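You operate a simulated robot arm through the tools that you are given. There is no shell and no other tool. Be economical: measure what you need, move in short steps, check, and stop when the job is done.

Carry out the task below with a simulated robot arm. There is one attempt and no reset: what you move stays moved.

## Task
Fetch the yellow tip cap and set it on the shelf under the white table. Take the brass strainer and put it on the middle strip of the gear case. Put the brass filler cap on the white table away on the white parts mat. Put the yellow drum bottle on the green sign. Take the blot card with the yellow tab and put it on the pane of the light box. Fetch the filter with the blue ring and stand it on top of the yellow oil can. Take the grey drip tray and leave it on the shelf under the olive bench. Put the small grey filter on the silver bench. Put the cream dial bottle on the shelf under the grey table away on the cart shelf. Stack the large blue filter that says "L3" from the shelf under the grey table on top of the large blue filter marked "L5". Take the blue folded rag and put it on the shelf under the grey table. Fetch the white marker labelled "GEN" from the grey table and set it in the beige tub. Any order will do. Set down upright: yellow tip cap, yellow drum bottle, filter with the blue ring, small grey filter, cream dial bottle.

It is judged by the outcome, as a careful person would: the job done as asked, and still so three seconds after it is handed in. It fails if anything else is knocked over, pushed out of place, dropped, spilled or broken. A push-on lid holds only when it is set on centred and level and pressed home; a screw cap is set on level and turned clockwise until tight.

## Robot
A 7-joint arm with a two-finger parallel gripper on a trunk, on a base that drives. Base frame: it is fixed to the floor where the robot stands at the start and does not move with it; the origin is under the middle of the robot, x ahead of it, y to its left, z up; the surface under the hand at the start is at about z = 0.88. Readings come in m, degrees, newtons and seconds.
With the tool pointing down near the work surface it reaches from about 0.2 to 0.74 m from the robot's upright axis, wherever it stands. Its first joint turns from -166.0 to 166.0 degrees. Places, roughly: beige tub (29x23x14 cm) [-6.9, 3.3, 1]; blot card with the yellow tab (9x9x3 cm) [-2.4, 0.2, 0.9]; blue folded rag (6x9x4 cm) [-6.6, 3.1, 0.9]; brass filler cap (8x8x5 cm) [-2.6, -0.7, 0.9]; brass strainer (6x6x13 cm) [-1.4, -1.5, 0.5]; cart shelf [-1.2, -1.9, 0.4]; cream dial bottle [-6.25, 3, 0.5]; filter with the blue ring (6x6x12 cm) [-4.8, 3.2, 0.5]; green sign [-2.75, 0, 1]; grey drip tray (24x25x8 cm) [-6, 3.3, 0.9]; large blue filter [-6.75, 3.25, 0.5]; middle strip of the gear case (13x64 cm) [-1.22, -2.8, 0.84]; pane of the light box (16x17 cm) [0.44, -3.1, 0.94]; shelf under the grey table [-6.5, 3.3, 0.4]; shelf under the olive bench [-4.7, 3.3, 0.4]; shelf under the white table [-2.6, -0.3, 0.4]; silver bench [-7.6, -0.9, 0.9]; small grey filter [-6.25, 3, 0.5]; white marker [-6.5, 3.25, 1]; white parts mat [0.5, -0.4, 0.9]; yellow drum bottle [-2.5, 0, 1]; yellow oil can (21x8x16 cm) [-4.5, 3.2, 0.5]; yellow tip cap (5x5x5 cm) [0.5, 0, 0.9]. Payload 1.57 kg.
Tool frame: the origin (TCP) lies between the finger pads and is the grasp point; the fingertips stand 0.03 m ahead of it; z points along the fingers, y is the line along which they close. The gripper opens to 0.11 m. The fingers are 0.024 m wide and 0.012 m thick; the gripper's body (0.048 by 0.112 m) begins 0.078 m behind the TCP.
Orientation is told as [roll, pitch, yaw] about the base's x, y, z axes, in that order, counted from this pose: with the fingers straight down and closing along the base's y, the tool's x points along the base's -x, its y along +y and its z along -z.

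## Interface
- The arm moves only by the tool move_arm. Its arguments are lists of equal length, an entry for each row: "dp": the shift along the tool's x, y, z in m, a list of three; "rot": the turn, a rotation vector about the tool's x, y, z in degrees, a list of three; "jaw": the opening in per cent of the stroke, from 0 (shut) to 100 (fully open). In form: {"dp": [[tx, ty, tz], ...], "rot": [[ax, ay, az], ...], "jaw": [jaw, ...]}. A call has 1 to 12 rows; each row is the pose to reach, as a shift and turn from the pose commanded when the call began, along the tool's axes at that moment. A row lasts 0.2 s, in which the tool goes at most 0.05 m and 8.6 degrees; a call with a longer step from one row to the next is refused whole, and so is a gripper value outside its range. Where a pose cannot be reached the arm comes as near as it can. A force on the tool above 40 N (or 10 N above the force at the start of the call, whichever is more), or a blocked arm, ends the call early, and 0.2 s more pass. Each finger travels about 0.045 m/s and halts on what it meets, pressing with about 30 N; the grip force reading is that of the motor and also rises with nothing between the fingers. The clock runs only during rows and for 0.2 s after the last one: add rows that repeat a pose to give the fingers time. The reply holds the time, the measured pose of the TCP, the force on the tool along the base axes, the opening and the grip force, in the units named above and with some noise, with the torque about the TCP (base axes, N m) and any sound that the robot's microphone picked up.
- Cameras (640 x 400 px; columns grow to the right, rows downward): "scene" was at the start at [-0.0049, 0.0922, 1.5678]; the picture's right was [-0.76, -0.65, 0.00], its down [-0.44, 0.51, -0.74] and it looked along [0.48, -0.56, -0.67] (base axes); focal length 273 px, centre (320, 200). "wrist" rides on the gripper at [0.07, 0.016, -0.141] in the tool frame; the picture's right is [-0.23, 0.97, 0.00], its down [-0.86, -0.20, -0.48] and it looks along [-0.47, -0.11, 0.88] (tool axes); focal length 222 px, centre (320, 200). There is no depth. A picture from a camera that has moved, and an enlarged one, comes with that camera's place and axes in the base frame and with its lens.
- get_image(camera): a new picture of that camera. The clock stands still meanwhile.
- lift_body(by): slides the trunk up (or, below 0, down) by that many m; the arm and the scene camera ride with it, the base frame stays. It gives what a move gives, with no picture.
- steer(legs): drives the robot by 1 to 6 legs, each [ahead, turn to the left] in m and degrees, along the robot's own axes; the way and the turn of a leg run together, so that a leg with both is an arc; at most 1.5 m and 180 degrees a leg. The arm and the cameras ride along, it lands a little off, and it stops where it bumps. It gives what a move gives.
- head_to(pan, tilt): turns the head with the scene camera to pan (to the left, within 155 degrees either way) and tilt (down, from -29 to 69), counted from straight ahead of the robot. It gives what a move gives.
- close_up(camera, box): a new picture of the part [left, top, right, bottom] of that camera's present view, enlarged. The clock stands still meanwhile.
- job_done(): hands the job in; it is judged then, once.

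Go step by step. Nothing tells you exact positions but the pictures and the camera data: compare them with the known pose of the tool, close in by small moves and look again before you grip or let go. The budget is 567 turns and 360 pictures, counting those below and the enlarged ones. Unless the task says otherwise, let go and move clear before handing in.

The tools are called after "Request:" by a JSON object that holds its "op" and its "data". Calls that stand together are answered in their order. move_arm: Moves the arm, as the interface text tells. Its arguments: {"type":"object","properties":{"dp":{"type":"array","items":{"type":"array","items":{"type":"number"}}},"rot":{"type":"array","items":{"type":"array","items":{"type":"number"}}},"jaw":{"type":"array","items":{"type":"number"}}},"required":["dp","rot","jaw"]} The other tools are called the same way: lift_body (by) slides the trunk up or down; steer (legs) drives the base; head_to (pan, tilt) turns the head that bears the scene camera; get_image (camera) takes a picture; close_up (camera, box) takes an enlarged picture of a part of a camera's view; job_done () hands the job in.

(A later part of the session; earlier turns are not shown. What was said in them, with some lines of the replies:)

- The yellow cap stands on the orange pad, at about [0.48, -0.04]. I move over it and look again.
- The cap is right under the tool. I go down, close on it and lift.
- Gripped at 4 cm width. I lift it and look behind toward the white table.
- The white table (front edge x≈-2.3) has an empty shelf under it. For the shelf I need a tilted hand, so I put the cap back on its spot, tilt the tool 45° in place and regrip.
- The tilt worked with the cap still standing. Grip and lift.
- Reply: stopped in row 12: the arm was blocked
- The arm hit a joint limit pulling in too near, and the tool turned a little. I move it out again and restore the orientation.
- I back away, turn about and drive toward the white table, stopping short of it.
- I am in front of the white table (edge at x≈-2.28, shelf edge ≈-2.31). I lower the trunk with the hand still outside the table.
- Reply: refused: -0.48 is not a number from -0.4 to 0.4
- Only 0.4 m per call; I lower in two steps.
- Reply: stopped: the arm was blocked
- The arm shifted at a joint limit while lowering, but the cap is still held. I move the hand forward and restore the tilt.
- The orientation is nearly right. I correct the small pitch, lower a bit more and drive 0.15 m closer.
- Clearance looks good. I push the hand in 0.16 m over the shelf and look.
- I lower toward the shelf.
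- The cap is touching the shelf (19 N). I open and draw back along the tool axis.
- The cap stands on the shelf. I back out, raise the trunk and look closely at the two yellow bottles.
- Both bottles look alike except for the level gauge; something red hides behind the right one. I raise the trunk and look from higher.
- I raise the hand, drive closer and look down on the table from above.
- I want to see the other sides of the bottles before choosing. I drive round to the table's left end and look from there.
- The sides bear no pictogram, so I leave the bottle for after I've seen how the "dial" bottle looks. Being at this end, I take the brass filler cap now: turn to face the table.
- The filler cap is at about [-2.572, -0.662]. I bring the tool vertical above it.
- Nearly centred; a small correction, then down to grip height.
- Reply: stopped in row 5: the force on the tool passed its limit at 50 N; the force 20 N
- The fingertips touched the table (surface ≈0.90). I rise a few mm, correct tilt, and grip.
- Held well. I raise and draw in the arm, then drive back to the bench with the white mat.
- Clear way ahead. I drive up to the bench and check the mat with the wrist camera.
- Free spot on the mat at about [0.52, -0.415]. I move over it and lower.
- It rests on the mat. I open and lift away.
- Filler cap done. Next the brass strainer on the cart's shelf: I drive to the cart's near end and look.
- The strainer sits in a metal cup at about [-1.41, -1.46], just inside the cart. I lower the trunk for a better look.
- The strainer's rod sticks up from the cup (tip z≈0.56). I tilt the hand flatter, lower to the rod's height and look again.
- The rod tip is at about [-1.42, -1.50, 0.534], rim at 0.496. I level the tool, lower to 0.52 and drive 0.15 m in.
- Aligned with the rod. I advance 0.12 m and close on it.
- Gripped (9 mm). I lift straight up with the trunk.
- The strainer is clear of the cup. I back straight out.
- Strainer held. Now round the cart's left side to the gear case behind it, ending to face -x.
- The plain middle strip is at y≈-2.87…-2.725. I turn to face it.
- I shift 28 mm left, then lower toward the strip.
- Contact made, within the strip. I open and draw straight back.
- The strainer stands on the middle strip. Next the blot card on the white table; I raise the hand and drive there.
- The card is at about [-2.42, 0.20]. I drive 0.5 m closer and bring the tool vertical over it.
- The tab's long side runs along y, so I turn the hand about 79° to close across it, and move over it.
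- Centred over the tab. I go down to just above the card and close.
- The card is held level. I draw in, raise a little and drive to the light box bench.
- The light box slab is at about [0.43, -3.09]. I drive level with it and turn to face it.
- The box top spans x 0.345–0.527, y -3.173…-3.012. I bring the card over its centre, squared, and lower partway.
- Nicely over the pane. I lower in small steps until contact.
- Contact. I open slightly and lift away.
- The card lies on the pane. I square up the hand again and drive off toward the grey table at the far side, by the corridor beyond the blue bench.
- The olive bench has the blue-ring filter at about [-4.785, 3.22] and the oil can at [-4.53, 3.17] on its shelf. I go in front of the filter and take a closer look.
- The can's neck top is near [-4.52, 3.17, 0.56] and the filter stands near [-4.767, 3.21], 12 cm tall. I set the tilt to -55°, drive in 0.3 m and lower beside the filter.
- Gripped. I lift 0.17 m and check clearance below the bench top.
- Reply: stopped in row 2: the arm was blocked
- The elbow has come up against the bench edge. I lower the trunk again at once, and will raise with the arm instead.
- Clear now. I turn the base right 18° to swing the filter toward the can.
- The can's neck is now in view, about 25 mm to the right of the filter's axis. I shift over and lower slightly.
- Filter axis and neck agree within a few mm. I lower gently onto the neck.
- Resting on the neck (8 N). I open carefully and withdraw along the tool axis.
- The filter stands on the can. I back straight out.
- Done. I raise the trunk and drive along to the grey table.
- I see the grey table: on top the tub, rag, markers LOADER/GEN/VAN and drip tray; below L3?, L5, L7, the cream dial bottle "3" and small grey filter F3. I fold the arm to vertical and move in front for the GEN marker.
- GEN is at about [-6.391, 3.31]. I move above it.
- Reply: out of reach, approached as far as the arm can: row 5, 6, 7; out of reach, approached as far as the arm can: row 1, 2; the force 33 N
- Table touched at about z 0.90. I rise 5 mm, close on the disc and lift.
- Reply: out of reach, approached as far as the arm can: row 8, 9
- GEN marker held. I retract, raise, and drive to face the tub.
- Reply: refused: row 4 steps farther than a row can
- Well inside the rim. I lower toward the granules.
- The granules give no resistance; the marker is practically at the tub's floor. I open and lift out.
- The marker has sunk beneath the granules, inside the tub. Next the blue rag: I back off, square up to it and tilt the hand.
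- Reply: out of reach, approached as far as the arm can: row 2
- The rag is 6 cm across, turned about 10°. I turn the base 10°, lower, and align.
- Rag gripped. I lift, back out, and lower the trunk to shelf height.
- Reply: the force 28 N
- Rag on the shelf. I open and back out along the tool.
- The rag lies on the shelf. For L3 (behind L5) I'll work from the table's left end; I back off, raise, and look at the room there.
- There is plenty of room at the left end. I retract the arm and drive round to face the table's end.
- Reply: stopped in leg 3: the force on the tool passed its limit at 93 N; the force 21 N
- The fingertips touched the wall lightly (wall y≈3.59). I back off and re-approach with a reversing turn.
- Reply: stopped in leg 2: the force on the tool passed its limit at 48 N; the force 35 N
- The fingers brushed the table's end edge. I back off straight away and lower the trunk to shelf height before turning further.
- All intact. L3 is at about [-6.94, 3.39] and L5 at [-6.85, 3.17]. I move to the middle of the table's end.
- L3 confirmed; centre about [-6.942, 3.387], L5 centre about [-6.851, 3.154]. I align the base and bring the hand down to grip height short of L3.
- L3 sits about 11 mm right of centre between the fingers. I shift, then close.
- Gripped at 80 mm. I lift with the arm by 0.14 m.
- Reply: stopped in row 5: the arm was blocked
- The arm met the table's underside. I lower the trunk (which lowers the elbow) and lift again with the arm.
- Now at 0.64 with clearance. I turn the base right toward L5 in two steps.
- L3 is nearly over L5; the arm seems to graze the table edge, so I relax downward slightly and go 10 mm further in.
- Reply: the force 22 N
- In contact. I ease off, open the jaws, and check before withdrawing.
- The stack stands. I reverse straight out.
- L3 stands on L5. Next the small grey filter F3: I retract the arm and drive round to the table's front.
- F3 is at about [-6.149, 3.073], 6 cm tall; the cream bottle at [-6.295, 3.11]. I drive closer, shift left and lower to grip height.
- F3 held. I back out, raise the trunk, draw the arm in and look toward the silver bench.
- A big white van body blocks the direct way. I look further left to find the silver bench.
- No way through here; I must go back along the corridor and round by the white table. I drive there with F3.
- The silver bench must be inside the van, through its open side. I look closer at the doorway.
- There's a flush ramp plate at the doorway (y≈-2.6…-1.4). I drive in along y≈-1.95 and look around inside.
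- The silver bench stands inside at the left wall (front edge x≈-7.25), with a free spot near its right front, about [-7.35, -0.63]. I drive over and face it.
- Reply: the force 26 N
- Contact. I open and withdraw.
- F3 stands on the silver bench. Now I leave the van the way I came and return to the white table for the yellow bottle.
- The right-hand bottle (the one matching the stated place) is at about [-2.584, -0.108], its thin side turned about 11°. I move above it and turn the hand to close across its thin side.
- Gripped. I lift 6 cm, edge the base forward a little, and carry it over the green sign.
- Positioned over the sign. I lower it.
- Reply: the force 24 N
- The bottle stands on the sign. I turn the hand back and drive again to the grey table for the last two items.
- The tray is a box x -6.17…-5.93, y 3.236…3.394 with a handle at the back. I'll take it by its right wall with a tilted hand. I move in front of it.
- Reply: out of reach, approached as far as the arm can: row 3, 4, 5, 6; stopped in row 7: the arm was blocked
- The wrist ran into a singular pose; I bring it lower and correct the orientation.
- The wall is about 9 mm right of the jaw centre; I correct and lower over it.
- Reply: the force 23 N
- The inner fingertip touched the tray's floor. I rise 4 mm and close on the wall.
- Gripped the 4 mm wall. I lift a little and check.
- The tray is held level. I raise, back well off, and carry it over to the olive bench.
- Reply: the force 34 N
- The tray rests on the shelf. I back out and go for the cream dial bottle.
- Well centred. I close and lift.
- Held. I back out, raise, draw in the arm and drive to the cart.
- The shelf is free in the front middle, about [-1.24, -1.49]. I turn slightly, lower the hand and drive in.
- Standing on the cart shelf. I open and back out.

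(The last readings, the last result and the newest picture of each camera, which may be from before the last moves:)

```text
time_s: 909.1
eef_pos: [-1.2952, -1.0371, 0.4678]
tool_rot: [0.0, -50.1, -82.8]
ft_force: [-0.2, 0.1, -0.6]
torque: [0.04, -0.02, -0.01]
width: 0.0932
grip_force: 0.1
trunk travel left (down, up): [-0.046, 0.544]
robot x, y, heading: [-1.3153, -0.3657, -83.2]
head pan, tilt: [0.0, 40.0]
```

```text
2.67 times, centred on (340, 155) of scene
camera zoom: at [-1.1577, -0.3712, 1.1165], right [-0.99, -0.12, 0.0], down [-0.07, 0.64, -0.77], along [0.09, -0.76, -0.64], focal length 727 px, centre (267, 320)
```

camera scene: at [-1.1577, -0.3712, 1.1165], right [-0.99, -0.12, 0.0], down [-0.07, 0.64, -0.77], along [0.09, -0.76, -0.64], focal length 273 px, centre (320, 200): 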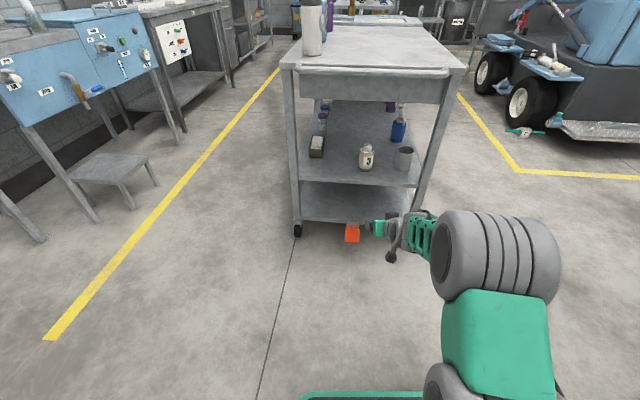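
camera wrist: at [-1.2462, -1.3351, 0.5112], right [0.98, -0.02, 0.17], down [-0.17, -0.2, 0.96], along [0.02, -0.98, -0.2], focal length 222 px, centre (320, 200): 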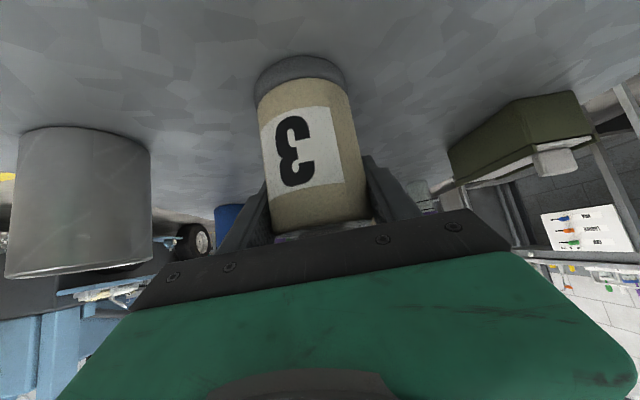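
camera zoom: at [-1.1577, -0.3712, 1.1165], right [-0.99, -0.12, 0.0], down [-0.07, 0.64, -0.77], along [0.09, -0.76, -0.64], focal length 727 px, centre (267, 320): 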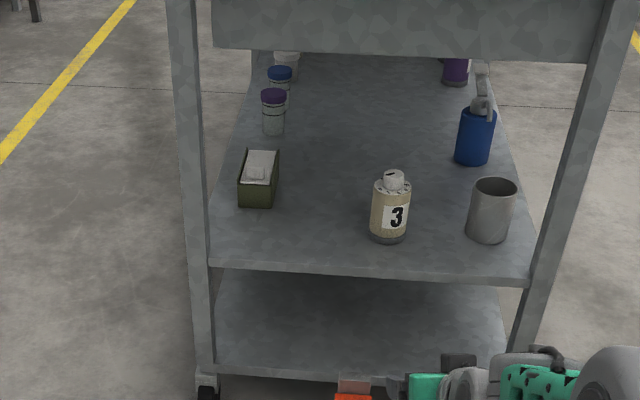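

All items are placed. As I have budget left, I check the back sides of the two yellow bottles to be sure of the choice, looking from behind the white table.

Request:
{"op": "lift_body", "data": {"by": 0.4}}

Request:
{"op": "steer", "data": {"legs": [[0, -46], [1.0, 0], [0, -33], [1.4, 0]]}}

Request:
{"op": "head_to", "data": {"pan": -130, "tilt": 20}}

Request:
{"op": "get_image", "data": {"camera": "scene"}}

```text
time_s: 912.9
eef_pos: [-1.2957, -1.0369, 0.8679]
tool_rot: [-0.1, -50.1, -82.8]
ft_force: [0.1, -0.1, -0.5]
torque: [0.0, 0.02, 0.02]
width: 0.0936
grip_force: 0.0
trunk travel left (down, up): [-0.446, 0.144]
robot x, y, heading: [-1.3147, -0.3662, -83.6]
head pan, tilt: [0.0, 40.0]
```

```text
time_s: 928.5
eef_pos: [-3.9728, -1.6783, 0.869]
tool_rot: [0.0, -50.2, -162.4]
ft_force: [0.5, 0.4, -0.5]
torque: [0.02, 0.0, 0.0]
width: 0.0935
grip_force: 0.1
trunk travel left (down, up): [-0.446, 0.144]
robot x, y, heading: [-3.3143, -1.5365, -162.9]
head pan, tilt: [0.0, 40.0]
```

```text
time_s: 930.6
eef_pos: [-3.9728, -1.6784, 0.8673]
tool_rot: [0.0, -50.0, -162.4]
ft_force: [0.4, 0.3, 0.4]
torque: [-0.02, 0.01, 0.03]
width: 0.0934
grip_force: 0.0
trunk travel left (down, up): [-0.446, 0.144]
robot x, y, heading: [-3.3141, -1.5415, -163.0]
head pan, tilt: [-130.0, 20.0]
```

```text
139 pictures are left
camera scene: at [-3.1755, -1.5839, 1.5479], right [0.92, -0.39, 0.0], down [-0.13, -0.31, -0.94], along [0.37, 0.86, -0.34], focal length 273 px, centre (320, 200)
```

scene: 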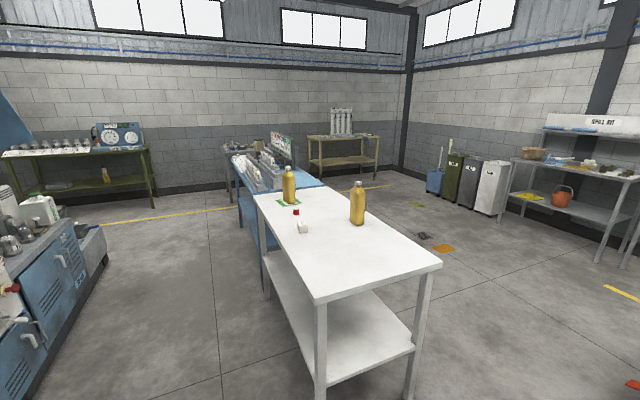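

Request:
{"op": "close_up", "data": {"camera": "scene", "box": [260, 150, 390, 245]}}

Request:
{"op": "close_up", "data": {"camera": "scene", "box": [0, 100, 160, 210]}}

```text
4.21 times, centred on (325, 198) of scene
camera zoom: at [-3.1755, -1.5839, 1.5479], right [0.92, -0.39, 0.0], down [-0.13, -0.31, -0.94], along [0.37, 0.86, -0.34], focal length 1148 px, centre (299, 210)
```

zoom: 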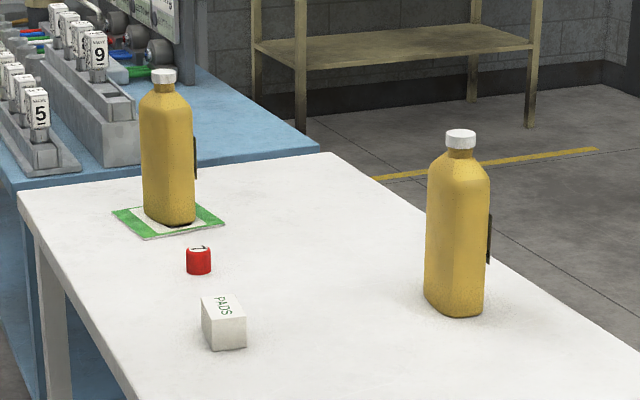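

```text
3.64 times, centred on (80, 155) of scene
camera zoom: at [-3.1755, -1.5839, 1.5479], right [0.92, -0.39, 0.0], down [-0.13, -0.31, -0.94], along [0.37, 0.86, -0.34], focal length 992 px, centre (1193, 364)
```

zoom: 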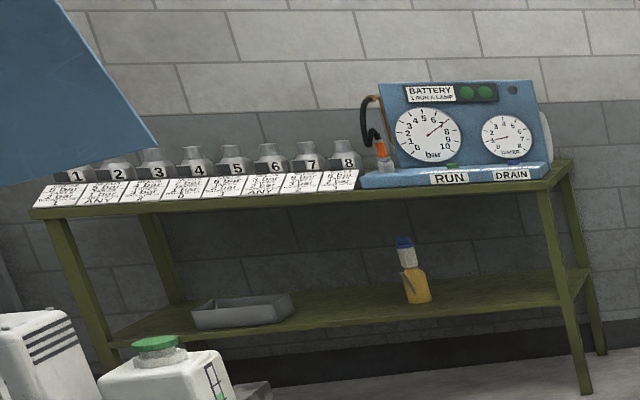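

All twelve placements have been made and the bottles' backs are blank, so I keep the bottle I chose by the place you gave for it. I hand in.

Request:
{"op": "job_done", "data": {}}

```text
The job is handed in.
```

I carried out all twelve placements and handed the job in, with the gripper empty and clear. Three points are less than certain:

- **Yellow drum bottle:** two identical engine oil bottles stood on the white table. I moved the one nearest the place you gave, whose gauge reads almost empty, onto the green "FILLED" sign.
- **GEN marker:** it sank under the granules in the beige tub, so I couldn't see it afterwards.
- **Arm contacts:** while working I brushed the wall and the grey table's end, and the arm pressed up under the edges of the olive bench and the grey table. I saw nothing moved or knocked over.
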